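You operate a simulated robot arm through the tools that you are given. There is no shell and no other tool. Be economical: measure what you need, move in short steps, check, and stop when the job is done.

The job below is to be done with a simulated two-armed robot. You get a single attempt, and the scene is never put back.

JOB
Charge can 72 slowly to about 200 V in its holder, under the yellow cover.
Fine: volts as the voltmeter shows; the can starts discharged; plus stud on the plus side; unlock, red switch on only with the cover over the can; hands off it once charged; no trip.

It is judged by the outcome, as a careful person would: the job done as asked, and still so three seconds after it is handed in. It fails if anything else is knocked over, pushed out of place, dropped, spilled or broken. A push-on lid holds only when it is set on centred and level and pressed home; a screw cap is set on level and turned clockwise until tight.

ROBOT AND FRAMES
Two 7-joint arms with fingered hands on one trunk that stands fixed in place. Base frame: the origin is at the foot of the trunk, x ahead of it, y to its left, z up. Readings come in mm, rad, newtons and seconds.
The left shoulder is at [52, 174, 1093], the right one opposite. With the tool pointing down near the work surface each hand reaches from about 260 to 740 mm from the base axis, measured 20 degrees to its own side. Payload 3.8 kg a hand.
Tool frame (each hand has its own): the origin (TCP) lies between the finger pads and is the grasp point; the fingertips stand 26 mm ahead of it; z points along the fingers, y is the line along which they close. The gripper opens to 132 mm. The gripper's body begins 73 mm behind the TCP. The gripper is a hand of 3 fingers: y runs from the thumb to the fingers, the wrist lies at [0, 0, -224] in the tool frame.
Orientation is that of the tool frame in the base frame, as a unit quaternion [x, y, z, w]. With the fingers straight down and closing along the base's y, the tool's x points along the base's -x, its y along +y and its z along -z.

CONTROLS
- The arms move only by the tool play_rows. It takes "left_commands", "right_commands" or both (then of equal length, played together; a hand with none holds still); each is a list of rows, each a list of 6 numbers: the shift along the tool's x, y, z in mm, then the turn, a rotation vector about the tool's x, y, z in rad. In form: [[x, y, z, ax, ay, az], ...]. A call has 1 to 8 rows; each row shifts and turns the commanded pose from where the row before left it, along the tool's axes as they then stand. Each row takes 0.2 s and may step no farther than 50 mm and 0.15 rad from the row before; otherwise, the whole call is refused. Where a pose cannot be reached the arm comes as near as it can. A force on the tool above 40 N (or 10 N above the force at the start of the call, whichever is more), or a blocked arm, ends the call early, and 0.2 s more pass. In this call time passes only in rows, and 0.2 s behind the last. It gives the time, the measured TCP pose, the force on the tool (base axes), the opening and the grip force at its end, in the units of the frame above (readings bear some noise), with the torque about the TCP (base axes, N m) and any sound that the robot's microphone picked up, and new pictures: "views" is both (left out), scene, wrist or none (wrist: the cameras of the hands that moved).
- Cameras (640 x 400 px; columns grow to the right, rows downward): "scene" is now at [167.9, 51.4, 1019.5]; the picture's right is [0.59, -0.81, 0.00], its down [0.13, 0.10, -0.99] and it looks along [0.80, 0.58, 0.17] (base axes); focal length 214 px, centre (320, 200). "left" rides on the left gripper at [-62, 3, -92] in its tool frame; the picture's right is [-0.05, -1.00, 0.00], its down [0.83, -0.04, -0.56] and it looks along [0.55, -0.03, 0.83] (tool axes); focal length 230 px, centre (320, 200). "right" rides on the right gripper at [62, 3, -92] in its tool frame; the picture's right is [-0.05, 1.00, 0.00], its down [-0.83, -0.04, -0.56] and it looks along [-0.55, -0.03, 0.83] (tool axes); focal length 230 px, centre (320, 200). There is no depth. A picture from a camera that has moved, and an enlarged one, comes with that camera's place and axes in the base frame and with its lens.
- lift_body(by): slides the trunk up (or, below 0, down) by that many mm; the arms and the scene camera ride with it, the base frame stays. It gives what a move gives, with no picture.
- finger_targets(finger1, finger2, thumb_bend, hand): sets how far each is bent, from 0 (flat) to 1 (curled in); at 0.3 the hand is open as for a grip, at 0.7 the pads meet at the TCP. One left out holds its place. A second passes; each finger stops where it meets its share of the squeeze, and holds until it gets a number again. It is the only way to open and close the hand. It gives what a move gives, with no picture; readings hold the bend of each and the force on the fingers (four entries, about 0 where the hand has none), thumb and palm.
- pan_tilt(pan, tilt): turns the head with the scene camera to pan (to the left, within 1.047 rad either way) and tilt (down, from -0.506 to 1.204), counted from straight ahead of the robot. It gives what a move gives, and a new picture of the scene camera.
- inspect(camera, box): a new picture of the part [left, top, right, bottom] of that camera's present view, enlarged. It takes no simulated time.
- hand_in(): hands the job in; it is judged then, once.

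Go step by step. Nothing tells you positions but the pictures and the camera data: compare them with the known pose of the tool, close in by small moves and look again before you grip or let go. The budget is 120 turns and 200 pictures, counting those below and the enlarged ones. Unless the task says otherwise, let go and move clear before handing in, and close with one line.

The tools are called after "Request:" by a JSON object that holds its "fn" and its "kwargs". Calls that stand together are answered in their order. play_rows: Moves the arms, as the interface text tells. Its arguments: {"type":"object","properties":{"left_commands":{"type":"array"},"right_commands":{"type":"array"},"views":{"type":"string","enum":["both","scene","wrist","none"]}},"required":[]} The other tools are called the same way: lift_body (by) slides the trunk up or down; finger_targets (finger1, finger2, thumb_bend, hand) moves the fingers one by one; pan_tilt (pan, tilt) turns the head that bears the scene camera; inspect (camera, box) takes an enlarged picture of a part of a camera's view; hand_in () hands the job in.

At the start:

```text
clock: 0.0
left_position: [318.8, 360.2, 1275.5]
left_tcp_rot: [0.0, 1.0, 0.001, 0.0]
left_force: [0.6, -0.1, 0.9]
left_torque: [-0.01, -0.01, 0.02]
left_grip_width: 132.0
left_grip_force: 0.0
left_shape: jaw
left_bend: [0.3, 0.3, 0.3]
left_finger forces: [0.0, 0.0, 0.1, 0.0, 0.0, 0.0]
right_position: [304.5, 8.5, 1195.0]
right_tcp_rot: [0.0, 1.0, 0.0, 0.0]
right_force: [-1.0, -0.1, -0.8]
right_torque: [0.04, 0.01, 0.01]
right_grip_width: 132.1
right_grip_force: 0.0
right_shape: jaw
right_bend: [0.3, 0.3, 0.3]
right_finger forces: [0.1, 0.0, 0.1, 0.1, 0.1, 0.0]
trunk travel left (down, up): [-400.0, 82.0]
head pan, tilt: [0.63, -0.166]
```

scene: 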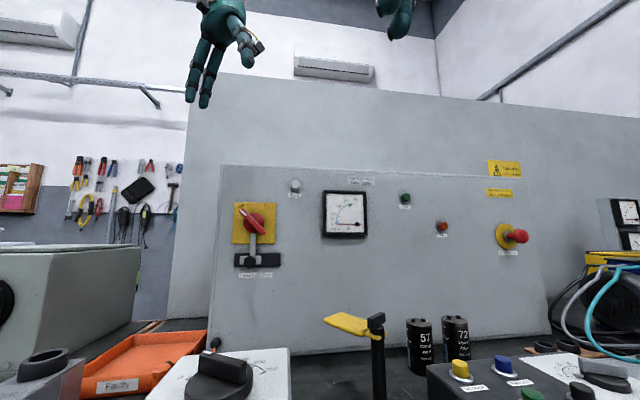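
right: 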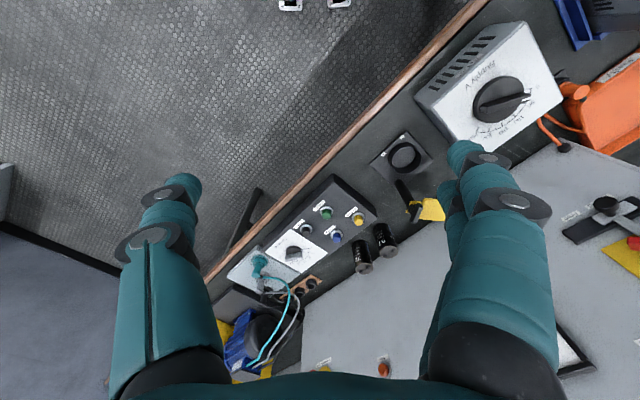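
left: 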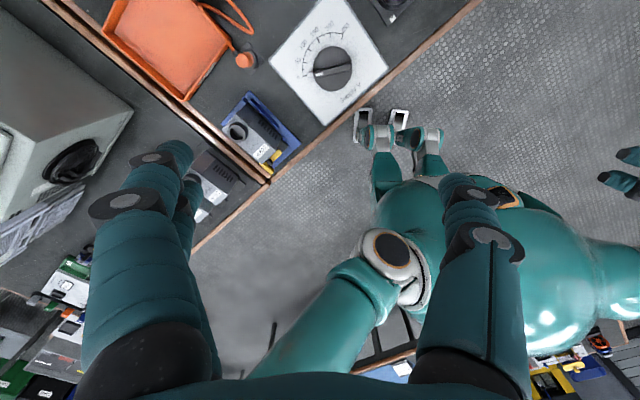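

I see a bench with a panel (red switch with lock, voltmeter, lamps, emergency stop), cans 57 and 72, a control box with coloured buttons, a variac and a yellow flap. I'll look down at the bench for a better view.

Request:
{"fn": "pan_tilt", "kwargs": {"pan": 0.5, "tilt": 0.5}}

Request:
{"fn": "inspect", "kwargs": {"camera": "scene", "box": [160, 100, 480, 300]}}

Request:
{"fn": "inspect", "kwargs": {"camera": "right", "box": [200, 80, 480, 300]}}

```text
clock: 1.0
left_position: [319.4, 360.3, 1275.9]
left_tcp_rot: [-0.001, 1.0, 0.0, 0.0]
left_force: [1.0, -0.4, -1.0]
left_torque: [0.01, 0.01, -0.03]
left_grip_width: 131.8
left_grip_force: 0.1
left_shape: jaw
left_bend: [0.3, 0.3, 0.3]
left_finger forces: [0.0, 0.0, 0.0, 0.1, 0.0, 0.0]
right_position: [304.4, 8.9, 1195.1]
right_tcp_rot: [0.0, 1.0, 0.001, 0.0]
right_force: [0.1, -0.1, 0.2]
right_torque: [-0.01, -0.01, -0.02]
right_grip_width: 131.8
right_grip_force: 0.0
right_shape: jaw
right_bend: [0.3, 0.3, 0.3]
right_finger forces: [0.1, 0.1, 0.0, 0.0, 0.0, 0.1]
trunk travel left (down, up): [-400.0, 82.0]
head pan, tilt: [0.499, 0.499]
camera scene: at [179.4, 45.1, 958.9], right [0.48, -0.88, 0.0], down [-0.42, -0.23, -0.88], along [0.77, 0.42, -0.48], focal length 214 px, centre (320, 200)
```

scene: 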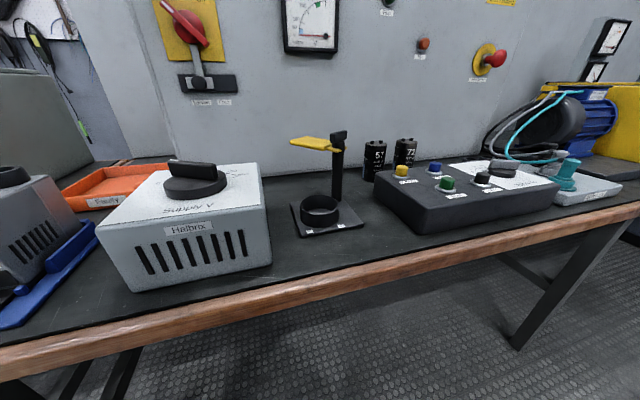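

```text
2.00 times, centred on (320, 200) of scene
camera zoom: at [179.4, 45.1, 958.9], right [0.48, -0.88, 0.0], down [-0.42, -0.23, -0.88], along [0.77, 0.42, -0.48], focal length 429 px, centre (320, 200)
```

zoom: 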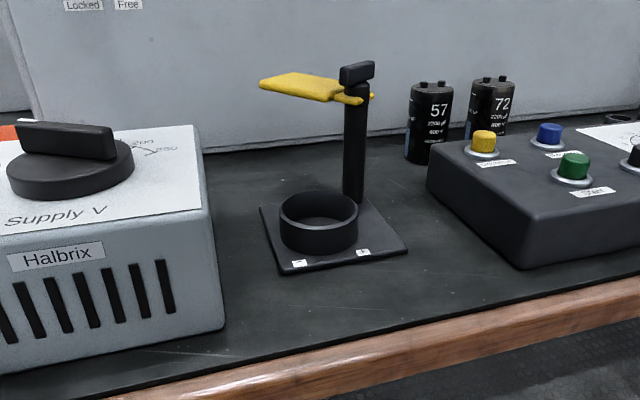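

```text
1.82 times, centred on (340, 190) of right
camera zoom: at [242.6, 11.9, 1288.3], right [0.05, 1.0, 0.0], down [0.83, -0.04, 0.56], along [0.55, -0.03, -0.83], focal length 418 px, centre (284, 218)
```

zoom: 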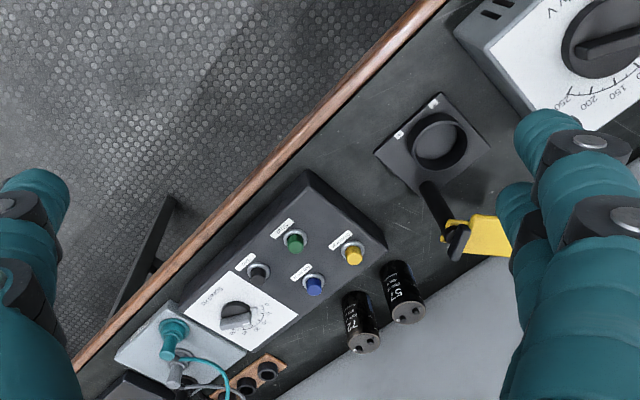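

The holder with a yellow swing cover sits between the Supply V dial box and the button box. I'll read the labels.

Request:
{"fn": "inspect", "kwargs": {"camera": "scene", "box": [280, 180, 376, 240]}}

Request:
{"fn": "inspect", "kwargs": {"camera": "scene", "box": [360, 130, 520, 230]}}

Request:
{"fn": "inspect", "kwargs": {"camera": "scene", "box": [150, 0, 278, 110]}}

Request:
{"fn": "inspect", "kwargs": {"camera": "right", "box": [420, 40, 580, 140]}}

Request:
{"fn": "inspect", "kwargs": {"camera": "right", "box": [260, 190, 400, 278]}}

Request:
{"fn": "inspect", "kwargs": {"camera": "scene", "box": [480, 130, 640, 230]}}

```text
6.67 times, centred on (328, 210) of scene
camera zoom: at [179.4, 45.1, 958.9], right [0.48, -0.88, 0.0], down [-0.42, -0.23, -0.88], along [0.77, 0.42, -0.48], focal length 1430 px, centre (267, 133)
```

zoom: 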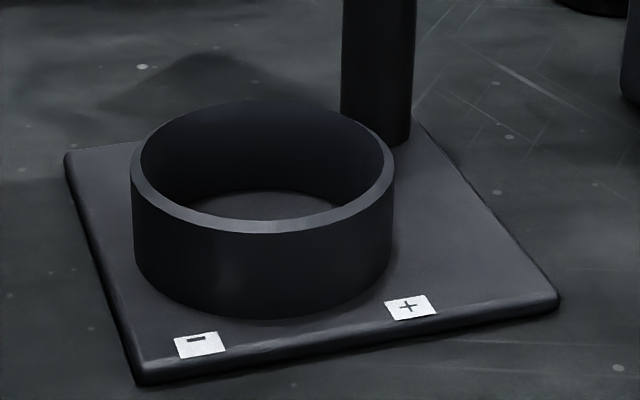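

```text
4.00 times, centred on (440, 180) of scene
camera zoom: at [179.4, 45.1, 958.9], right [0.48, -0.88, 0.0], down [-0.42, -0.23, -0.88], along [0.77, 0.42, -0.48], focal length 858 px, centre (-160, 280)
```

zoom: 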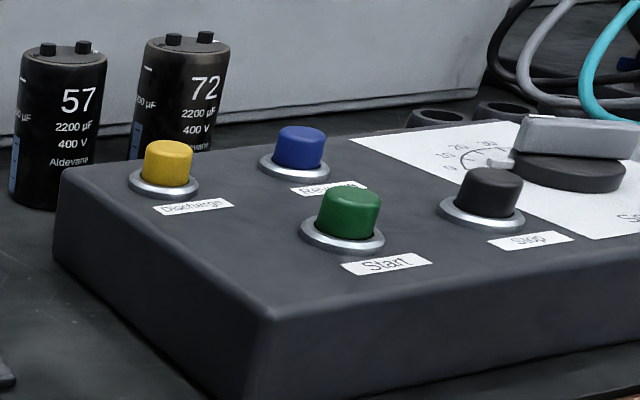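

```text
3.64 times, centred on (214, 55) of scene
camera zoom: at [179.4, 45.1, 958.9], right [0.48, -0.88, 0.0], down [-0.42, -0.23, -0.88], along [0.77, 0.42, -0.48], focal length 780 px, centre (706, 727)
```

zoom: 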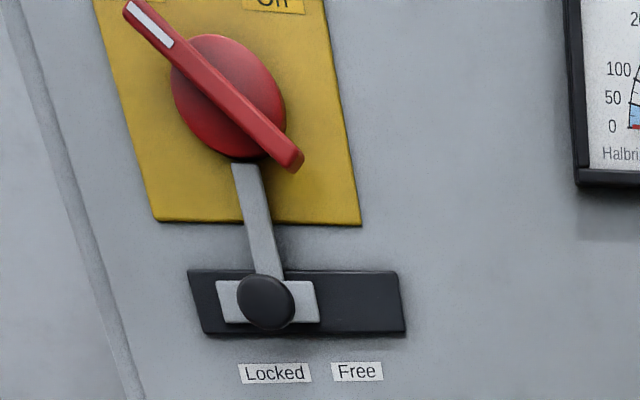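

```text
4.00 times, centred on (500, 90) of right
camera zoom: at [242.6, 11.9, 1288.3], right [0.05, 1.0, 0.0], down [0.83, -0.04, 0.56], along [0.55, -0.03, -0.83], focal length 920 px, centre (-400, 640)
```

zoom: 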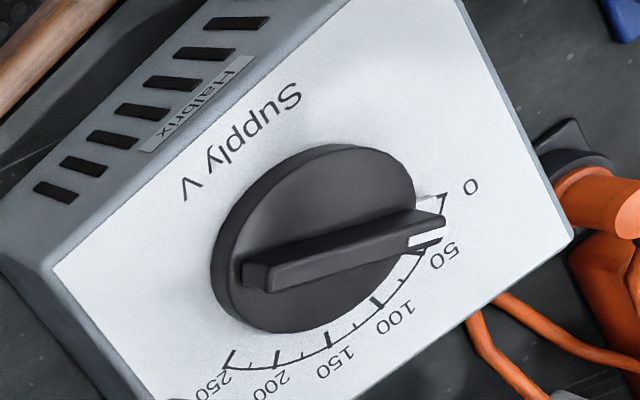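

```text
4.55 times, centred on (330, 234) of right
camera zoom: at [242.6, 11.9, 1288.3], right [0.05, 1.0, 0.0], down [0.83, -0.04, 0.56], along [0.55, -0.03, -0.83], focal length 1046 px, centre (274, 46)
```

zoom: 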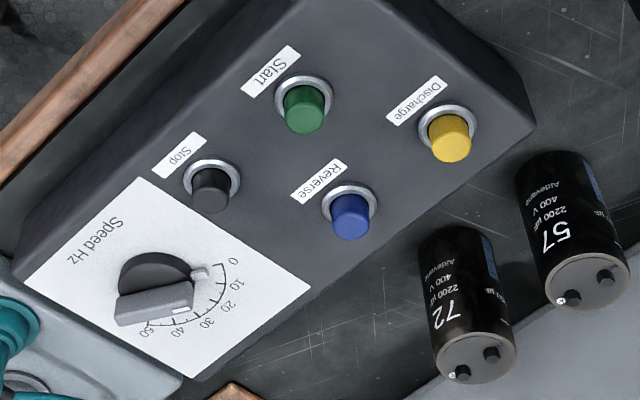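

```text
4.00 times, centred on (560, 180) of scene
camera zoom: at [179.4, 45.1, 958.9], right [0.48, -0.88, 0.0], down [-0.42, -0.23, -0.88], along [0.77, 0.42, -0.48], focal length 858 px, centre (-640, 280)
```

zoom: 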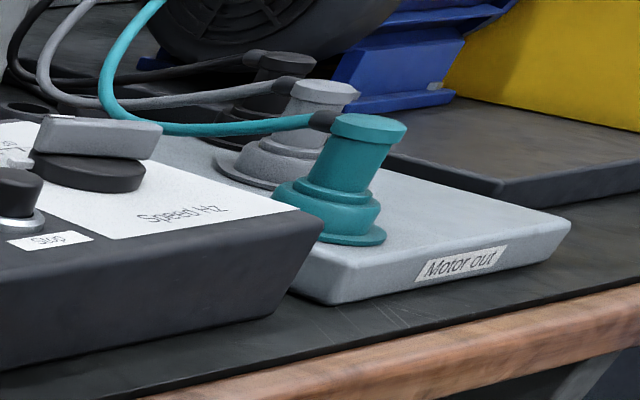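

I'll look at the panel and can tops closely.

Request:
{"fn": "inspect", "kwargs": {"camera": "right", "box": [345, 220, 409, 280]}}

Request:
{"fn": "inspect", "kwargs": {"camera": "scene", "box": [360, 130, 424, 190]}}

Request:
{"fn": "pan_tilt", "kwargs": {"pan": 0.5, "tilt": 0.1}}

Request:
{"fn": "inspect", "kwargs": {"camera": "scene", "box": [130, 80, 370, 230]}}

Request:
{"fn": "inspect", "kwargs": {"camera": "scene", "box": [350, 80, 590, 230]}}

```text
6.67 times, centred on (377, 250) of right
camera zoom: at [242.6, 11.9, 1288.3], right [0.05, 1.0, 0.0], down [0.83, -0.04, 0.56], along [0.55, -0.03, -0.83], focal length 1534 px, centre (-60, -133)
```

zoom: 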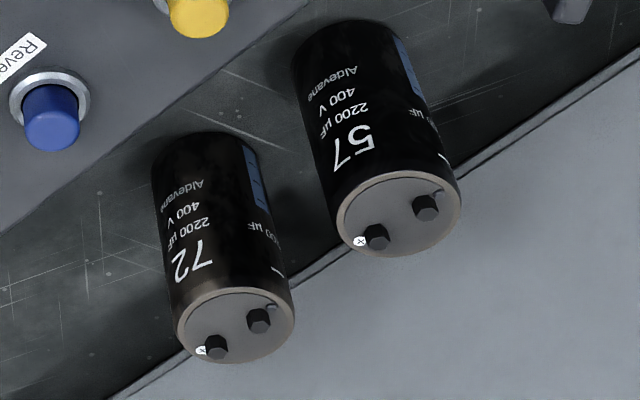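

```text
6.67 times, centred on (392, 160) of scene
camera zoom: at [179.4, 45.1, 958.9], right [0.48, -0.88, 0.0], down [-0.42, -0.23, -0.88], along [0.77, 0.42, -0.48], focal length 1430 px, centre (-160, 467)
```

zoom: 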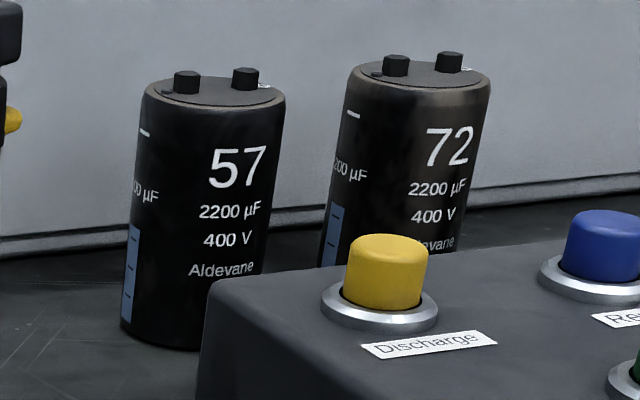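

```text
clock: 1.9
left_position: [320.0, 360.0, 1275.8]
left_tcp_rot: [0.0, 1.0, 0.0, 0.0]
left_force: [0.9, 0.4, -0.1]
left_torque: [0.04, -0.02, -0.01]
left_grip_width: 131.8
left_grip_force: 0.0
left_shape: jaw
left_bend: [0.3, 0.3, 0.3]
left_finger forces: [0.1, 0.0, 0.0, 0.1, 0.1, 0.0]
right_position: [303.8, 8.6, 1196.0]
right_tcp_rot: [0.0, 1.0, 0.001, 0.001]
right_force: [0.5, 0.3, 0.3]
right_torque: [-0.01, -0.04, -0.02]
right_grip_width: 131.9
right_grip_force: 0.0
right_shape: jaw
right_bend: [0.3, 0.3, 0.3]
right_finger forces: [0.0, 0.1, 0.0, 0.0, 0.0, 0.1]
trunk travel left (down, up): [-400.0, 82.0]
head pan, tilt: [0.499, 0.099]
camera scene: at [180.3, 45.6, 995.8], right [0.48, -0.88, 0.0], down [-0.09, -0.05, -0.99], along [0.87, 0.48, -0.1], focal length 214 px, centre (320, 200)
```

scene: 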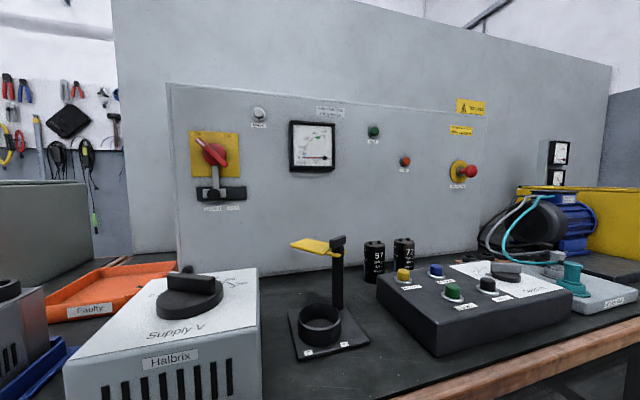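

```text
2.67 times, centred on (250, 155) of scene
camera zoom: at [180.3, 45.6, 995.8], right [0.48, -0.88, 0.0], down [-0.09, -0.05, -0.99], along [0.87, 0.48, -0.1], focal length 572 px, centre (507, 320)
```

zoom: 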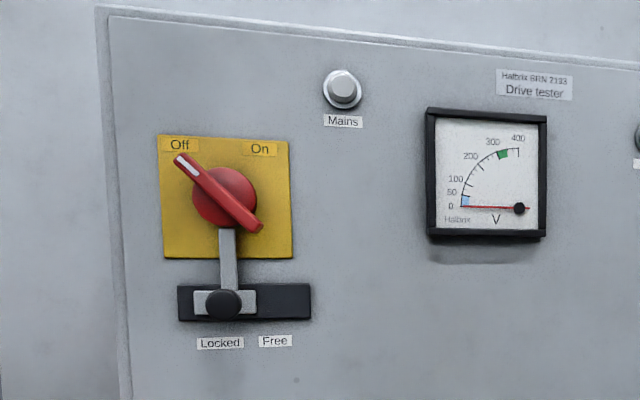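

```text
2.67 times, centred on (470, 155) of scene
camera zoom: at [180.3, 45.6, 995.8], right [0.48, -0.88, 0.0], down [-0.09, -0.05, -0.99], along [0.87, 0.48, -0.1], focal length 572 px, centre (-80, 320)
```

zoom: 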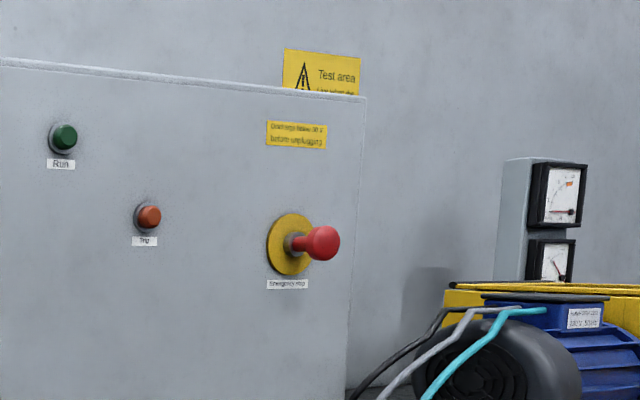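

Triangulating: can 72 top is around (815,118,820), holder ring top (474,206,765), cover post (568,215), Supply V knob (338,331,840). Can and holder are both aligned with the bench, so a plain shift keeps the polarity right. I'll bring the left hand forward and tilt it about 40° forward to reach the can.

Request:
{"fn": "play_rows", "kwargs": {"left_commands": [[-45, -20, 20, 0, 0, 0], [-45, -20, 20, 0, 0, 0], [-45, -20, 20, 0, 0, 0], [0, 0, 0, 0, -0.14, 0], [0, 0, 0, 0, -0.14, 0], [0, 0, 0, 0, -0.14, 0], [0, 0, 0, 0, -0.14, 0], [0, 0, 0, 0, -0.14, 0]], "views": "none"}}

```text
refused: row 1 steps farther than a row can; nothing moved
```

Request:
{"fn": "play_rows", "kwargs": {"left_commands": [[-40, -18, 18, 0, 0, 0], [-40, -18, 18, 0, 0, 0], [-40, -18, 18, 0, 0, 0], [0, 0, 0, 0, -0.14, 0], [0, 0, 0, 0, -0.14, 0], [0, 0, 0, 0, -0.14, 0], [0, 0, 0, 0, -0.14, 0], [0, 0, 0, 0, -0.14, 0]], "views": "none"}}

```text
clock: 3.7
left_position: [439.0, 306.8, 1222.1]
left_tcp_rot: [0.0, 0.939, -0.001, 0.344]
left_force: [0.2, -0.7, 0.0]
left_torque: [0.02, -0.03, 0.03]
left_grip_width: 131.9
left_grip_force: 0.1
left_shape: jaw
left_bend: [0.3, 0.3, 0.3]
left_finger forces: [0.1, 0.0, 0.0, 0.0, 0.0, 0.0]
right_position: [303.1, 10.3, 1196.9]
right_tcp_rot: [0.0, 1.0, 0.0, 0.0]
right_force: [-0.1, -0.6, -0.4]
right_torque: [0.0, 0.01, 0.01]
right_grip_width: 132.0
right_grip_force: 0.0
right_shape: jaw
right_bend: [0.3, 0.3, 0.3]
right_finger forces: [0.0, 0.0, 0.1, 0.0, 0.1, 0.1]
trunk travel left (down, up): [-400.0, 82.0]
head pan, tilt: [0.499, 0.099]
```

Request:
{"fn": "play_rows", "kwargs": {"left_commands": [[-9.5, -20, 44.6, 0, 0, 0], [-9.5, -20, 44.6, 0, 0, 0], [-9.5, -20, 44.6, 0, 0, 0], [-9.5, -20, 44.6, 0, 0, 0], [-9.5, -20, 44.6, 0, 0, 0], [-9.5, -20, 44.6, 0, 0, 0], [-9.5, -20, 44.6, 0, 0, 0]], "views": "both"}}

```text
clock: 5.3
left_position: [636.1, 203.7, 1055.0]
left_tcp_rot: [-0.001, 0.939, 0.0, 0.344]
left_force: [-0.8, 0.7, -0.9]
left_torque: [0.01, -0.01, 0.01]
left_grip_width: 131.6
left_grip_force: 0.0
left_shape: jaw
left_bend: [0.3, 0.3, 0.3]
left_finger forces: [0.0, 0.0, 0.0, 0.1, 0.0, 0.0]
left hand out of reach, approached as far as the arm can: row 6, 7
right_position: [302.8, 8.6, 1196.0]
right_tcp_rot: [0.0, 1.0, 0.002, 0.001]
right_force: [-0.3, 0.4, 1.3]
right_torque: [0.01, 0.0, -0.02]
right_grip_width: 131.7
right_grip_force: 0.0
right_shape: jaw
right_bend: [0.3, 0.3, 0.3]
right_finger forces: [0.0, 0.1, 0.1, 0.0, 0.0, 0.0]
trunk travel left (down, up): [-400.0, 82.0]
head pan, tilt: [0.499, 0.099]
camera scene: at [179.8, 45.2, 996.1], right [0.48, -0.88, 0.0], down [-0.09, -0.05, -1.0], along [0.87, 0.48, -0.1], focal length 214 px, centre (320, 200)
camera left: at [622.6, 205.8, 1166.0], right [0.04, -1.0, 0.03], down [-0.99, -0.04, -0.11], along [0.11, -0.03, -0.99], focal length 230 px, centre (320, 200)
```

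scene: 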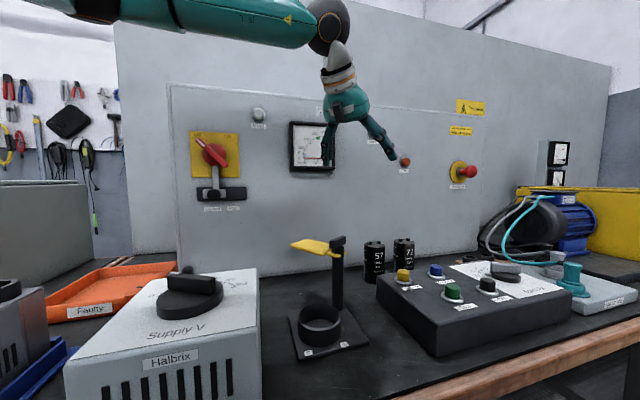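
left: 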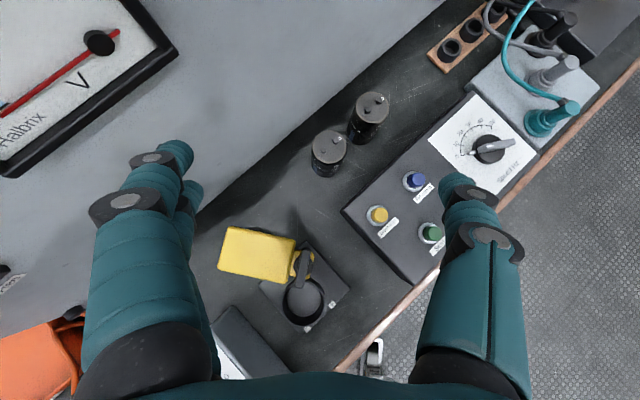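

The far reach was limited at this height; I'll descend first and test the reach lower down.

Request:
{"fn": "play_rows", "kwargs": {"left_commands": [[29, 0, 34.4, 0, 0, 0], [29, 0, 34.4, 0, 0, 0], [-25, -20, 32, 0, 0, 0], [-25, -20, 32, 0, 0, 0]], "views": "none"}}

```text
clock: 6.3
left_position: [635.6, 210.5, 966.6]
left_tcp_rot: [0.0, 0.939, 0.001, 0.343]
left_force: [0.1, -0.3, -1.3]
left_torque: [0.01, -0.01, -0.01]
left_grip_width: 132.0
left_grip_force: 0.0
left_shape: jaw
left_bend: [0.3, 0.3, 0.3]
left_finger forces: [0.0, 0.0, 0.0, 0.1, 0.0, 0.1]
left hand out of reach, approached as far as the arm can: row 2, 3, 4
right_position: [304.6, 9.0, 1195.1]
right_tcp_rot: [0.0, 1.0, 0.002, 0.0]
right_force: [0.2, 0.4, -0.2]
right_torque: [0.01, -0.04, 0.01]
right_grip_width: 131.6
right_grip_force: 0.0
right_shape: jaw
right_bend: [0.3, 0.3, 0.3]
right_finger forces: [0.0, 0.0, 0.1, 0.1, 0.0, 0.0]
trunk travel left (down, up): [-400.0, 82.0]
head pan, tilt: [0.499, 0.099]
```

Request:
{"fn": "play_rows", "kwargs": {"left_commands": [[0, 0, 0, 0, 0.12, 0], [0, 0, 0, 0, 0.12, 0], [0, 0, 0, 0, 0.12, 0], [-38, -12, 15, 0, 0, 0], [-38, -12, 15, 0, 0, 0]], "views": "scene"}}

```text
clock: 7.5
left_position: [635.5, 273.9, 1007.7]
left_tcp_rot: [0.0, 0.98, 0.0, 0.199]
left_force: [0.4, -0.6, -0.3]
left_torque: [0.01, -0.01, 0.03]
left_grip_width: 132.0
left_grip_force: 0.2
left_shape: jaw
left_bend: [0.3, 0.3, 0.3]
left_finger forces: [0.0, 0.1, 0.0, 0.0, 0.0, 0.0]
left hand out of reach, approached as far as the arm can: row 1, 2, 3, 4, 5
right_position: [304.3, 9.2, 1195.4]
right_tcp_rot: [0.0, 1.0, 0.001, 0.0]
right_force: [0.4, 1.0, 0.0]
right_torque: [-0.01, -0.02, 0.03]
right_grip_width: 132.0
right_grip_force: 0.1
right_shape: jaw
right_bend: [0.3, 0.3, 0.3]
right_finger forces: [0.0, 0.0, 0.0, 0.0, 0.1, 0.0]
trunk travel left (down, up): [-400.0, 82.0]
head pan, tilt: [0.499, 0.099]
camera scene: at [180.3, 45.6, 995.9], right [0.48, -0.88, 0.0], down [-0.09, -0.05, -1.0], along [0.87, 0.48, -0.1], focal length 214 px, centre (320, 200)
```

scene: 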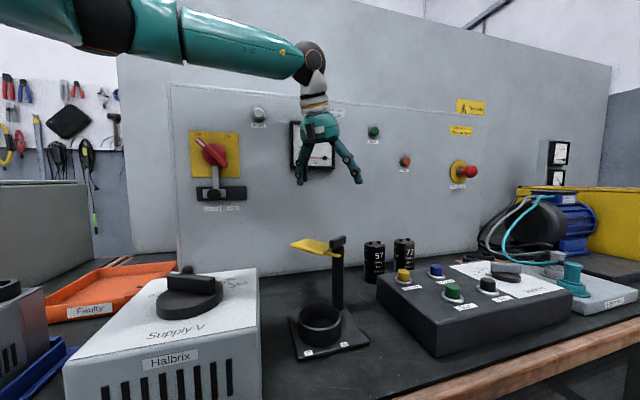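

Request:
{"fn": "play_rows", "kwargs": {"left_commands": [[0, 0, 0, 0.052, 0, 0.123], [0, 0, 0, 0.052, 0, 0.123], [0, 0, 0, 0.052, 0, 0.123], [-36, -14, 26, 0, 0, 0], [-36, -14, 26, 0, 0, 0], [-36, -14, 26, 0, 0, 0]], "views": "scene"}}

```text
clock: 8.9
left_position: [642.1, 264.7, 988.7]
left_tcp_rot: [0.194, 0.961, -0.039, 0.195]
left_force: [0.3, 0.5, 0.3]
left_torque: [-0.04, 0.02, 0.01]
left_grip_width: 131.8
left_grip_force: 0.1
left_shape: jaw
left_bend: [0.3, 0.3, 0.3]
left_finger forces: [0.1, 0.1, 0.1, 0.0, 0.0, 0.1]
left hand out of reach, approached as far as the arm can: row 4, 5, 6
right_position: [303.1, 9.7, 1195.4]
right_tcp_rot: [0.001, 1.0, 0.001, 0.0]
right_force: [-0.3, 0.1, -0.9]
right_torque: [0.01, -0.01, -0.01]
right_grip_width: 132.0
right_grip_force: 0.0
right_shape: jaw
right_bend: [0.3, 0.3, 0.3]
right_finger forces: [0.1, 0.0, 0.1, 0.0, 0.0, 0.0]
trunk travel left (down, up): [-400.0, 82.0]
head pan, tilt: [0.499, 0.099]
camera scene: at [180.5, 45.6, 995.8], right [0.48, -0.88, 0.0], down [-0.09, -0.05, -0.99], along [0.87, 0.48, -0.1], focal length 214 px, centre (320, 200)
```

scene: 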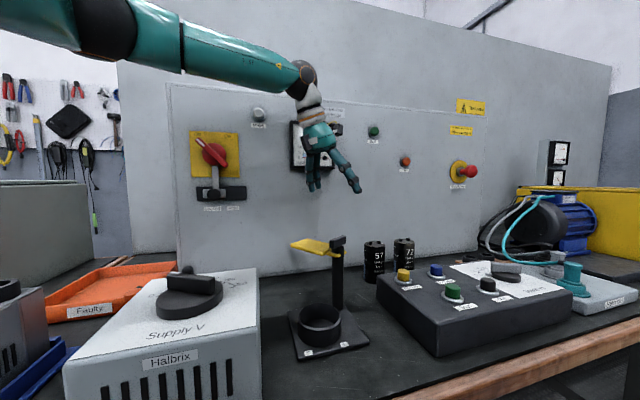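

Request:
{"fn": "play_rows", "kwargs": {"left_commands": [[17.5, 0, 41.4, 0, 0, 0], [17.5, 0, 41.4, 0, 0, 0], [-36, -14, 26, 0, 0, 0], [-36, -14, 26, 0, 0, 0]], "views": "none"}}

```text
clock: 9.9
left_position: [627.0, 251.9, 898.1]
left_tcp_rot: [0.195, 0.96, -0.04, 0.196]
left_force: [0.0, -0.1, -0.3]
left_torque: [-0.01, -0.01, -0.01]
left_grip_width: 131.7
left_grip_force: 0.0
left_shape: jaw
left_bend: [0.3, 0.3, 0.3]
left_finger forces: [0.0, 0.1, 0.0, 0.0, 0.0, 0.0]
left hand out of reach, approached as far as the arm can: row 2, 3, 4
right_position: [303.4, 8.8, 1196.2]
right_tcp_rot: [0.0, 1.0, 0.001, 0.0]
right_force: [-0.2, 0.9, 1.0]
right_torque: [0.01, 0.0, 0.0]
right_grip_width: 131.7
right_grip_force: 0.1
right_shape: jaw
right_bend: [0.3, 0.3, 0.3]
right_finger forces: [0.0, 0.1, 0.0, 0.1, 0.0, 0.0]
trunk travel left (down, up): [-400.0, 82.0]
head pan, tilt: [0.499, 0.099]
```

The left wrist limits a forward tilt in this configuration, so I'll park the left hand aside and try the right hand, whose wrist is turned the other way.

Request:
{"fn": "play_rows", "kwargs": {"left_commands": [[22, 18, -36, 0, 0, 0], [22, 18, -36, 0, 0, 0], [22, 18, -36, 0, 0, 0], [22, 18, -36, 0, 0, 0], [22, 18, -36, 0, 0, 0], [22, 18, -36, 0, 0, 0], [0, 0, 0, 0, 0, 0], [0, 0, 0, 0, 0, 0]], "right_commands": [[-44, 0, 20, 0, 0, 0], [-44, 0, 20, 0, 0, 0], [-44, 0, 20, 0, 0, 0], [-44, 0, 20, 0, 0, 0], [0, 0, 0, 0, -0.14, 0], [0, 0, 0, 0, -0.14, 0], [0, 0, 0, 0, -0.14, 0], [0, 0, 0, 0, -0.14, 0]], "views": "none"}}

Request:
{"fn": "play_rows", "kwargs": {"right_commands": [[-12, 0, 46, 0, 0, 0], [-12, 0, 46, 0, 0, 0], [-12, 0, 46, 0, 0, 0], [-12, 0, 46, 0, 0, 0], [-12, 0, 46, 0, 0, 0]], "views": "scene"}}

```text
clock: 11.7
left_position: [481.5, 427.5, 1052.6]
left_tcp_rot: [0.198, 0.959, -0.04, 0.199]
left_force: [8.6, -21.3, 12.0]
left_torque: [0.15, -0.7, -1.28]
left_grip_width: 130.0
left_grip_force: 0.0
left_shape: jaw
left_bend: [0.38, 0.42, 0.3]
left_finger forces: [23.3, 10.3, 0.0, 0.0, 0.0, 0.0]
right_position: [389.7, 12.2, 1091.1]
right_tcp_rot: [0.001, 0.961, 0.002, 0.277]
right_force: [-0.8, 0.0, -0.5]
right_torque: [0.02, 0.0, 0.02]
right_grip_width: 131.9
right_grip_force: 0.1
right_shape: jaw
right_bend: [0.3, 0.3, 0.3]
right_finger forces: [0.0, 0.0, 0.0, 0.0, 0.0, 0.0]
right hand out of reach, approached as far as the arm can: row 2, 3, 4
trunk travel left (down, up): [-400.0, 82.0]
head pan, tilt: [0.499, 0.099]
```

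```text
clock: 12.9
left_position: [481.3, 427.9, 1051.0]
left_tcp_rot: [0.197, 0.959, -0.04, 0.199]
left_force: [9.3, -22.2, 15.7]
left_torque: [0.36, -0.92, -1.38]
left_grip_width: 130.1
left_grip_force: 0.1
left_shape: jaw
left_bend: [0.38, 0.42, 0.3]
left_finger forces: [27.0, 10.9, 0.0, 0.0, 0.1, 0.0]
right_position: [560.4, 10.5, 929.0]
right_tcp_rot: [0.002, 0.961, 0.001, 0.277]
right_force: [0.3, 0.6, -0.5]
right_torque: [0.03, 0.01, 0.0]
right_grip_width: 131.9
right_grip_force: 0.1
right_shape: jaw
right_bend: [0.3, 0.3, 0.3]
right_finger forces: [0.0, 0.0, 0.0, 0.0, 0.1, 0.0]
trunk travel left (down, up): [-400.0, 82.0]
head pan, tilt: [0.499, 0.099]
camera scene: at [180.3, 42.5, 996.1], right [0.48, -0.88, 0.0], down [-0.09, -0.04, -1.0], along [0.87, 0.48, -0.1], focal length 214 px, centre (320, 200)
```

scene: 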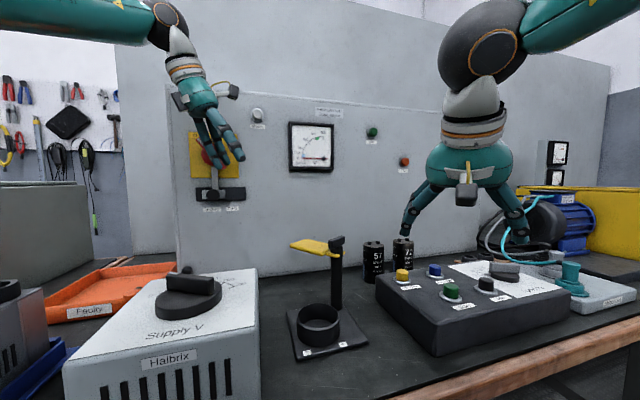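

The left fingers are touching the panel near the red switch; I back that hand off gently away from the panel at once.

Request:
{"fn": "play_rows", "kwargs": {"left_commands": [[-10, -20, -3, 0, 0, 0], [-10, -20, -3, 0, 0, 0], [12, -33, -5, 0, 0, 0], [12, -33, -5, 0, 0, 0], [12, -33, -5, 0, 0, 0]], "views": "scene"}}

Request:
{"fn": "inspect", "kwargs": {"camera": "scene", "box": [160, 100, 280, 220]}}

```text
clock: 14.1
left_position: [401.7, 314.6, 1063.9]
left_tcp_rot: [0.195, 0.961, -0.039, 0.194]
left_force: [-0.4, -0.6, 0.8]
left_torque: [-0.01, 0.02, 0.02]
left_grip_width: 132.0
left_grip_force: 0.0
left_shape: jaw
left_bend: [0.3, 0.3, 0.3]
left_finger forces: [0.1, 0.0, 0.0, 0.0, 0.0, 0.0]
right_position: [560.1, 14.2, 927.3]
right_tcp_rot: [0.001, 0.961, 0.001, 0.276]
right_force: [-0.7, 0.7, 0.3]
right_torque: [-0.02, -0.03, 0.0]
right_grip_width: 131.9
right_grip_force: 0.2
right_shape: jaw
right_bend: [0.3, 0.3, 0.3]
right_finger forces: [0.1, 0.0, 0.0, 0.1, 0.0, 0.0]
trunk travel left (down, up): [-400.0, 82.0]
head pan, tilt: [0.499, 0.099]
camera scene: at [180.1, 45.6, 995.9], right [0.48, -0.88, 0.0], down [-0.09, -0.05, -1.0], along [0.87, 0.48, -0.1], focal length 214 px, centre (320, 200)
```

scene: 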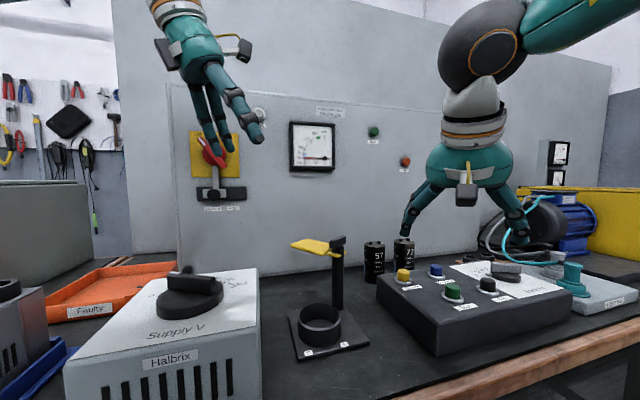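

```text
3.33 times, centred on (220, 160) of scene
camera zoom: at [180.1, 45.6, 995.9], right [0.48, -0.88, 0.0], down [-0.09, -0.05, -1.0], along [0.87, 0.48, -0.1], focal length 715 px, centre (653, 333)
```

zoom: 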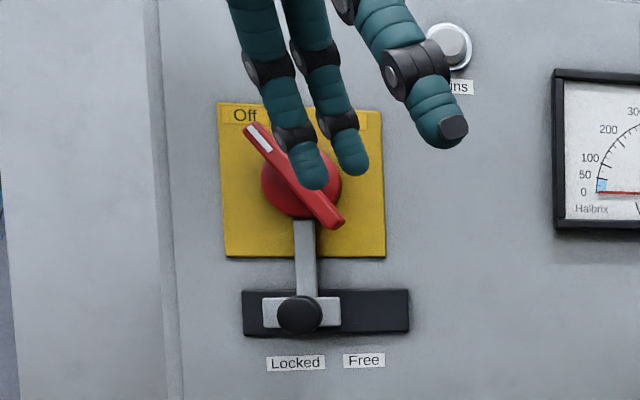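

Switch is still Off and locked. Right hand is following well with tilt; I'll advance it toward above can 72.

Request:
{"fn": "play_rows", "kwargs": {"right_commands": [[-31, 18, 24, 0, 0, 0], [-31, 18, 24, 0, 0, 0], [-31, 18, 24, 0, 0, 0], [-31, 18, 24, 0, 0, 0]], "views": "both"}}

```text
clock: 15.1
left_position: [404.3, 314.1, 1062.6]
left_tcp_rot: [0.195, 0.96, -0.039, 0.195]
left_force: [-0.5, 0.1, -0.1]
left_torque: [-0.03, 0.01, 0.02]
left_grip_width: 132.1
left_grip_force: 0.0
left_shape: jaw
left_bend: [0.3, 0.3, 0.3]
left_finger forces: [0.0, 0.0, 0.0, 0.0, 0.0, 0.0]
right_position: [578.0, 22.6, 924.3]
right_tcp_rot: [0.001, 0.961, 0.0, 0.276]
right_force: [-0.1, 0.5, 0.4]
right_torque: [-0.02, -0.02, 0.03]
right_grip_width: 132.1
right_grip_force: 0.1
right_shape: jaw
right_bend: [0.3, 0.3, 0.3]
right_finger forces: [0.0, 0.0, 0.0, 0.0, 0.0, 0.0]
right hand out of reach, approached as far as the arm can: row 1, 2, 3, 4
trunk travel left (down, up): [-400.0, 82.0]
head pan, tilt: [0.499, 0.099]
camera scene: at [180.5, 45.2, 995.9], right [0.48, -0.88, 0.0], down [-0.09, -0.05, -1.0], along [0.87, 0.48, -0.1], focal length 214 px, centre (320, 200)
camera right: at [479.0, 25.6, 971.2], right [0.05, 1.0, 0.03], down [0.41, -0.05, 0.91], along [0.91, -0.03, -0.41], focal length 230 px, centre (320, 200)
```

scene: 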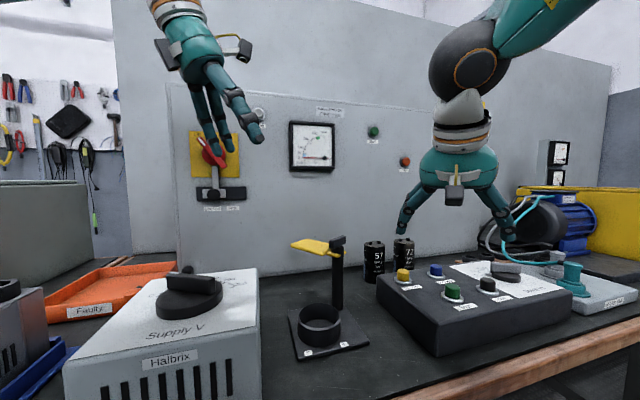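
right: 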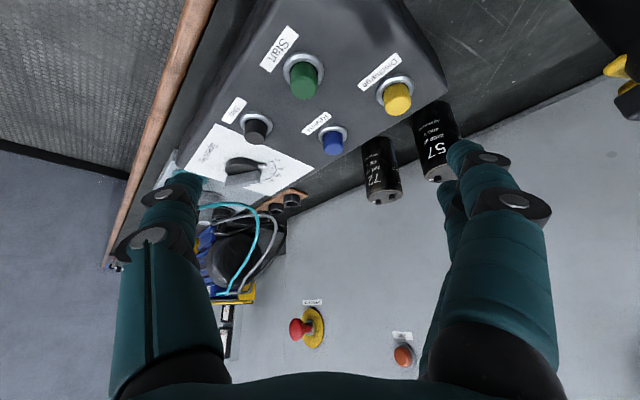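

Both arms show the same limit with the shoulders this high, so I'll raise both hands clear, then lower the trunk so the hand can reach forward at a shallow angle.

Request:
{"fn": "play_rows", "kwargs": {"left_commands": [[-21, -5, -29, 0, 0, 0], [-21, -5, -29, 0, 0, 0], [-21, -5, -29, 0, 0, 0], [-21, -5, -29, 0, 0, 0], [-21, -5, -29, 0, 0, 0], [-21, -5, -29, 0, 0, 0]], "right_commands": [[-2, -20, -40, 0, 0, 0], [-2, -20, -40, 0, 0, 0], [-2, -20, -40, 0, 0, 0], [-2, -20, -40, 0, 0, 0], [-2, -20, -40, 0, 0, 0], [-2, -20, -40, 0, 0, 0]], "views": "none"}}

Request:
{"fn": "lift_body", "kwargs": {"by": -180}}

```text
clock: 16.5
left_position: [434.1, 265.6, 1273.3]
left_tcp_rot: [0.196, 0.96, -0.039, 0.196]
left_force: [-0.7, -0.1, -0.2]
left_torque: [0.03, 0.03, 0.03]
left_grip_width: 132.0
left_grip_force: 0.0
left_shape: jaw
left_bend: [0.3, 0.3, 0.3]
left_finger forces: [0.1, 0.0, 0.0, 0.0, 0.0, 0.0]
right_position: [535.0, -23.8, 976.2]
right_tcp_rot: [0.001, 0.961, 0.001, 0.278]
right_force: [-0.1, 0.3, -0.6]
right_torque: [0.03, 0.0, 0.02]
right_grip_width: 131.9
right_grip_force: 0.0
right_shape: jaw
right_bend: [0.3, 0.3, 0.3]
right_finger forces: [0.1, 0.0, 0.0, 0.1, 0.0, 0.1]
right hand out of reach, approached as far as the arm can: row 1, 2, 3, 4, 5, 6
trunk travel left (down, up): [-400.0, 82.0]
head pan, tilt: [0.499, 0.099]
```

```text
clock: 18.5
left_position: [436.7, 268.9, 1091.5]
left_tcp_rot: [0.195, 0.96, -0.039, 0.196]
left_force: [-0.3, 0.4, 0.4]
left_torque: [0.04, 0.0, 0.03]
left_grip_width: 131.8
left_grip_force: 0.0
left_shape: jaw
left_bend: [0.3, 0.3, 0.3]
left_finger forces: [0.1, 0.0, 0.0, 0.1, 0.0, 0.0]
right_position: [535.6, -22.2, 794.2]
right_tcp_rot: [0.001, 0.961, 0.0, 0.277]
right_force: [1.1, 0.2, 2.4]
right_torque: [0.16, -0.03, -0.06]
right_grip_width: 131.8
right_grip_force: 0.1
right_shape: jaw
right_bend: [0.3, 0.29, 0.3]
right_finger forces: [0.0, 2.2, 0.1, 0.0, 0.0, 0.0]
trunk travel left (down, up): [-220.0, 262.0]
head pan, tilt: [0.499, 0.099]
```

The right hand hadn't risen as commanded and is now low with a light finger touch. I look before moving anything.

Request:
{"fn": "inspect", "kwargs": {"camera": "scene", "box": [320, 100, 640, 400]}}

Request:
{"fn": "inspect", "kwargs": {"camera": "right", "box": [0, 0, 640, 400]}}

```text
1.33 times, centred on (480, 250) of scene
camera zoom: at [164.8, 45.5, 812.7], right [0.48, -0.88, 0.0], down [-0.09, -0.05, -1.0], along [0.87, 0.48, -0.1], focal length 286 px, centre (107, 133)
```

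zoom: 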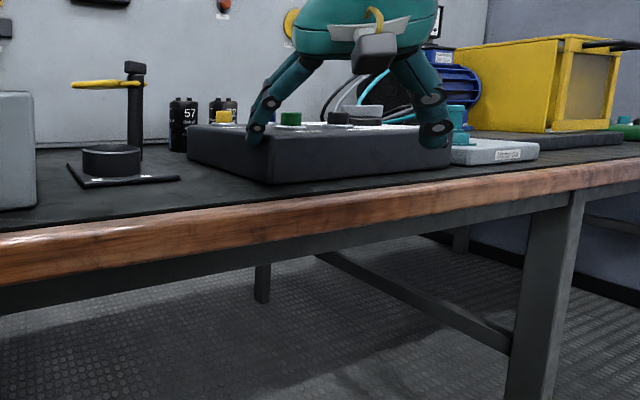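

```text
1.00 times, centred on (320, 200) of right (not enlarged: the box is as wide or as high as the picture)
camera zoom: at [434.1, -18.8, 841.0], right [0.05, 1.0, 0.03], down [0.41, -0.04, 0.91], along [0.91, -0.03, -0.41], focal length 230 px, centre (320, 200)
```

zoom: 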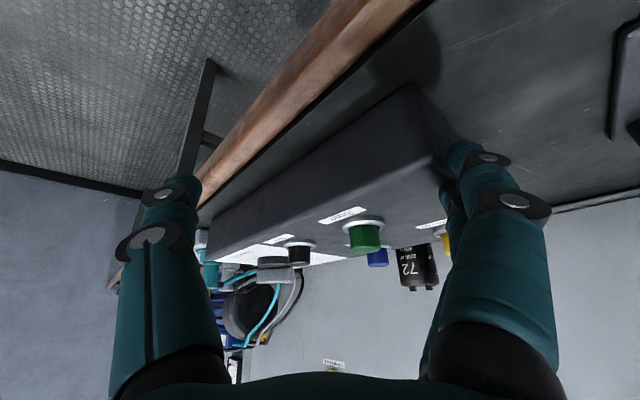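

Only a finger pad resting lightly on the button box. I raise the trunk a bit, then withdraw the right hand.

Request:
{"fn": "lift_body", "kwargs": {"by": 80}}

Request:
{"fn": "play_rows", "kwargs": {"right_commands": [[20, 0, -25, 0, 0.14, 0], [20, 0, -25, 0, 0.14, 0], [20, 0, -25, 0, 0.14, 0], [25, 0, -30, 0, 0.14, 0], [25, 0, -30, 0, 0, 0], [0, 0, -40, 0, 0, 0]], "views": "scene"}}

```text
clock: 19.7
left_position: [436.3, 269.4, 1169.7]
left_tcp_rot: [0.195, 0.96, -0.04, 0.195]
left_force: [0.3, 1.3, 0.3]
left_torque: [0.0, -0.04, 0.01]
left_grip_width: 132.0
left_grip_force: 0.0
left_shape: jaw
left_bend: [0.3, 0.3, 0.3]
left_finger forces: [0.0, 0.1, 0.0, 0.0, 0.0, 0.1]
right_position: [534.9, -22.0, 873.5]
right_tcp_rot: [0.0, 0.961, 0.001, 0.276]
right_force: [0.2, 0.3, -0.4]
right_torque: [-0.03, -0.05, -0.01]
right_grip_width: 131.9
right_grip_force: 0.0
right_shape: jaw
right_bend: [0.3, 0.3, 0.3]
right_finger forces: [0.0, 0.1, 0.0, 0.0, 0.0, 0.0]
trunk travel left (down, up): [-300.0, 182.0]
head pan, tilt: [0.499, 0.099]
```

```text
clock: 21.1
left_position: [436.3, 268.5, 1170.6]
left_tcp_rot: [0.196, 0.96, -0.04, 0.194]
left_force: [0.1, -0.3, 0.6]
left_torque: [0.0, -0.05, 0.01]
left_grip_width: 132.0
left_grip_force: 0.1
left_shape: jaw
left_bend: [0.3, 0.3, 0.3]
left_finger forces: [0.0, 0.0, 0.0, 0.0, 0.0, 0.1]
right_position: [416.0, -16.2, 951.8]
right_tcp_rot: [-0.01, 0.983, -0.01, 0.181]
right_force: [0.5, -0.8, 0.2]
right_torque: [0.04, 0.02, -0.01]
right_grip_width: 132.1
right_grip_force: 0.0
right_shape: jaw
right_bend: [0.3, 0.3, 0.3]
right_finger forces: [0.0, 0.1, 0.0, 0.0, 0.1, 0.0]
right hand out of reach, approached as far as the arm can: row 1, 2, 3, 4
trunk travel left (down, up): [-300.0, 182.0]
head pan, tilt: [0.499, 0.099]
camera scene: at [168.0, 45.3, 889.5], right [0.48, -0.88, 0.0], down [-0.09, -0.05, -0.99], along [0.87, 0.48, -0.1], focal length 214 px, centre (320, 200)
```

scene: 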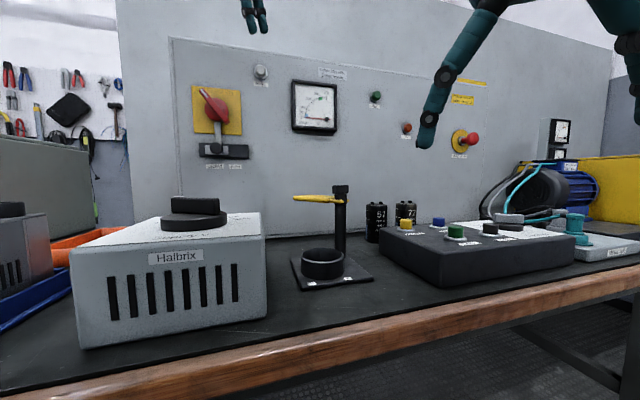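

Nothing has been displaced. Now I test the left arm with a shallow, nearly horizontal pitch from this lower trunk.

Request:
{"fn": "play_rows", "kwargs": {"left_commands": [[0, 0, 25, 0, -0.14, 0], [0, 0, 25, 0, -0.14, 0], [0, 0, 25, 0, -0.14, 0], [0, 0, 25, 0, -0.14, 0], [0, 0, 25, 0, -0.14, 0]], "views": "scene"}}

```text
clock: 22.3
left_position: [509.0, 238.7, 1075.7]
left_tcp_rot: [0.17, 0.835, -0.105, 0.513]
left_force: [0.5, -0.1, -0.8]
left_torque: [0.02, -0.01, 0.05]
left_grip_width: 131.9
left_grip_force: 0.1
left_shape: jaw
left_bend: [0.3, 0.3, 0.3]
left_finger forces: [0.0, 0.0, 0.0, 0.1, 0.1, 0.0]
right_position: [415.6, -15.5, 948.8]
right_tcp_rot: [-0.009, 0.983, -0.011, 0.18]
right_force: [-0.7, -0.1, 0.5]
right_torque: [0.0, -0.01, -0.01]
right_grip_width: 132.1
right_grip_force: 0.0
right_shape: jaw
right_bend: [0.3, 0.3, 0.3]
right_finger forces: [0.0, 0.0, 0.0, 0.0, 0.0, 0.0]
trunk travel left (down, up): [-300.0, 182.0]
head pan, tilt: [0.499, 0.099]
camera scene: at [168.0, 45.8, 889.5], right [0.48, -0.88, 0.0], down [-0.09, -0.05, -0.99], along [0.87, 0.48, -0.1], focal length 214 px, centre (320, 200)
```

scene: 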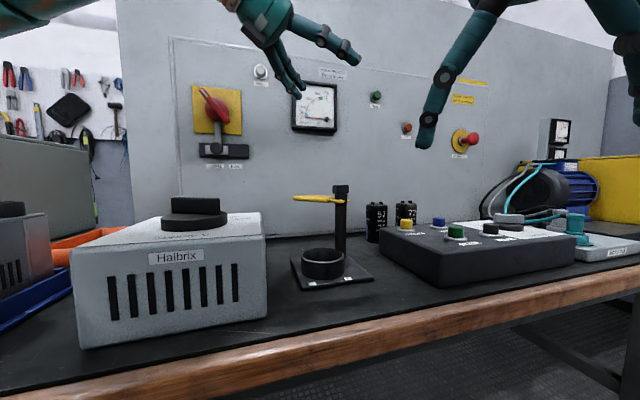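

Request:
{"fn": "play_rows", "kwargs": {"left_commands": [[6.6, 0, 40, 0, 0, 0], [6.6, 0, 40, 0, 0, 0], [6.6, 0, 40, 0, 0, 0], [6.6, 0, 40, 0, 0, 0], [6.6, 0, 40, 0, 0, 0]], "views": "both"}}

```text
clock: 23.5
left_position: [657.2, 174.1, 957.5]
left_tcp_rot: [0.169, 0.836, -0.104, 0.512]
left_force: [0.1, -1.1, -0.2]
left_torque: [0.04, 0.0, -0.01]
left_grip_width: 131.9
left_grip_force: 0.1
left_shape: jaw
left_bend: [0.3, 0.3, 0.3]
left_finger forces: [0.0, 0.0, 0.0, 0.0, 0.1, 0.1]
right_position: [417.2, -15.8, 948.1]
right_tcp_rot: [-0.01, 0.983, -0.009, 0.181]
right_force: [0.3, -0.2, 0.4]
right_torque: [0.01, 0.0, -0.02]
right_grip_width: 131.8
right_grip_force: 0.1
right_shape: jaw
right_bend: [0.3, 0.3, 0.3]
right_finger forces: [0.0, 0.0, 0.0, 0.0, 0.0, 0.1]
trunk travel left (down, up): [-300.0, 182.0]
head pan, tilt: [0.499, 0.099]
camera scene: at [168.2, 45.5, 889.4], right [0.48, -0.88, 0.0], down [-0.09, -0.05, -0.99], along [0.87, 0.48, -0.1], focal length 214 px, centre (320, 200)
camera left: at [608.5, 198.6, 1053.7], right [-0.37, -0.93, 0.05], down [-0.82, 0.3, -0.49], along [0.44, -0.22, -0.87], focal length 230 px, centre (320, 200)
```

scene: 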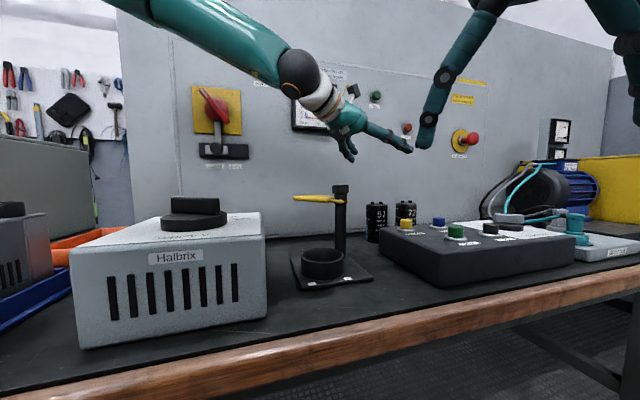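
left: 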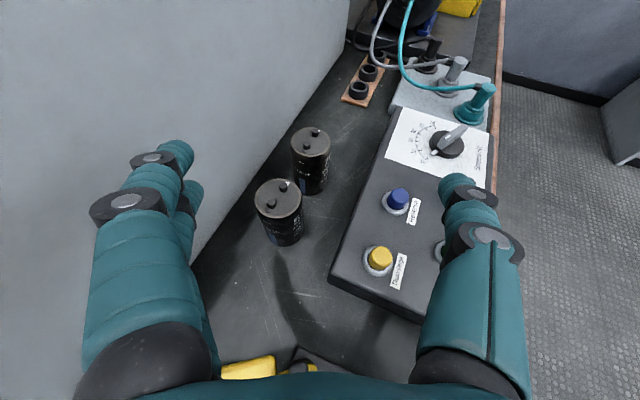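

The left arm reaches well this way. I'll turn the heading a bit left and steepen slightly, so the palm clears can 57.

Request:
{"fn": "play_rows", "kwargs": {"left_commands": [[0, 0, 0, -0.107, 0, -0.054], [0, 0, 0, -0.107, 0, -0.054], [0, 0, 0, -0.107, 0, -0.054], [0, 0, 0, -0.107, 0, -0.054], [0, 0, 0, -0.107, 0, -0.054], [0, 0, 0, 0, 0.1, 0], [0, 0, 0, 0, 0.1, 0]], "views": "wrist"}}

```text
clock: 25.1
left_position: [658.2, 198.4, 959.8]
left_tcp_rot: [-0.062, 0.898, 0.031, 0.434]
left_force: [0.0, -0.2, 1.0]
left_torque: [-0.01, 0.01, -0.03]
left_grip_width: 131.9
left_grip_force: 0.1
left_shape: jaw
left_bend: [0.3, 0.3, 0.3]
left_finger forces: [0.0, 0.0, 0.0, 0.1, 0.0, 0.1]
left hand out of reach, approached as far as the arm can: row 5, 7
right_position: [415.9, -16.3, 950.0]
right_tcp_rot: [-0.01, 0.983, -0.01, 0.182]
right_force: [-0.6, -0.6, -0.8]
right_torque: [-0.01, -0.02, 0.02]
right_grip_width: 132.0
right_grip_force: 0.0
right_shape: jaw
right_bend: [0.3, 0.3, 0.3]
right_finger forces: [0.1, 0.0, 0.0, 0.0, 0.0, 0.1]
trunk travel left (down, up): [-300.0, 182.0]
head pan, tilt: [0.499, 0.099]
camera left: at [623.6, 196.9, 1067.2], right [0.17, -0.98, 0.04], down [-0.94, -0.17, -0.3], along [0.31, 0.02, -0.95], focal length 230 px, centre (320, 200)
```

left: 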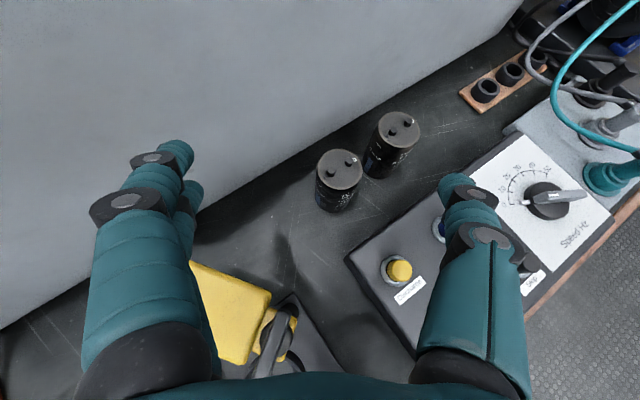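

Request:
{"fn": "play_rows", "kwargs": {"left_commands": [[0, 0, 0, 0.089, 0, 0.07], [0, 0, 0, 0.089, 0, 0.07], [0, 0, 0, 0.089, 0, 0.07], [-10, -10, 37, 0, 0, 0], [-10, -10, 37, 0, 0, 0], [-10, -10, 37, 0, 0, 0], [-10, -10, 37, 0, 0, 0]], "views": "wrist"}}

```text
clock: 26.7
left_position: [708.0, 174.9, 938.4]
left_tcp_rot: [0.091, 0.895, -0.044, 0.434]
left_force: [-0.7, 0.1, 0.0]
left_torque: [-0.03, -0.02, 0.01]
left_grip_width: 131.7
left_grip_force: 0.1
left_shape: jaw
left_bend: [0.3, 0.3, 0.3]
left_finger forces: [0.1, 0.1, 0.0, 0.0, 0.0, 0.0]
left hand out of reach, approached as far as the arm can: row 5, 6, 7
right_position: [416.1, -15.3, 951.1]
right_tcp_rot: [-0.01, 0.983, -0.01, 0.181]
right_force: [-0.3, -0.2, -0.5]
right_torque: [0.05, 0.01, -0.02]
right_grip_width: 131.9
right_grip_force: 0.2
right_shape: jaw
right_bend: [0.3, 0.3, 0.3]
right_finger forces: [0.0, 0.1, 0.1, 0.1, 0.0, 0.0]
trunk travel left (down, up): [-300.0, 182.0]
head pan, tilt: [0.499, 0.099]
camera left: at [674.3, 183.8, 1044.4], right [-0.17, -0.99, 0.04], down [-0.94, 0.15, -0.31], along [0.3, -0.09, -0.95], focal length 230 px, centre (320, 200)
```

left: 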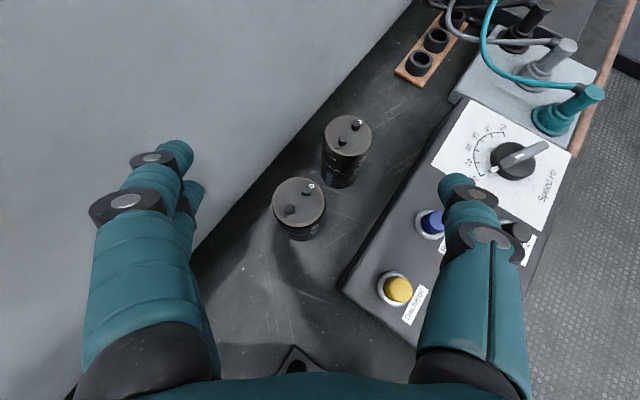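

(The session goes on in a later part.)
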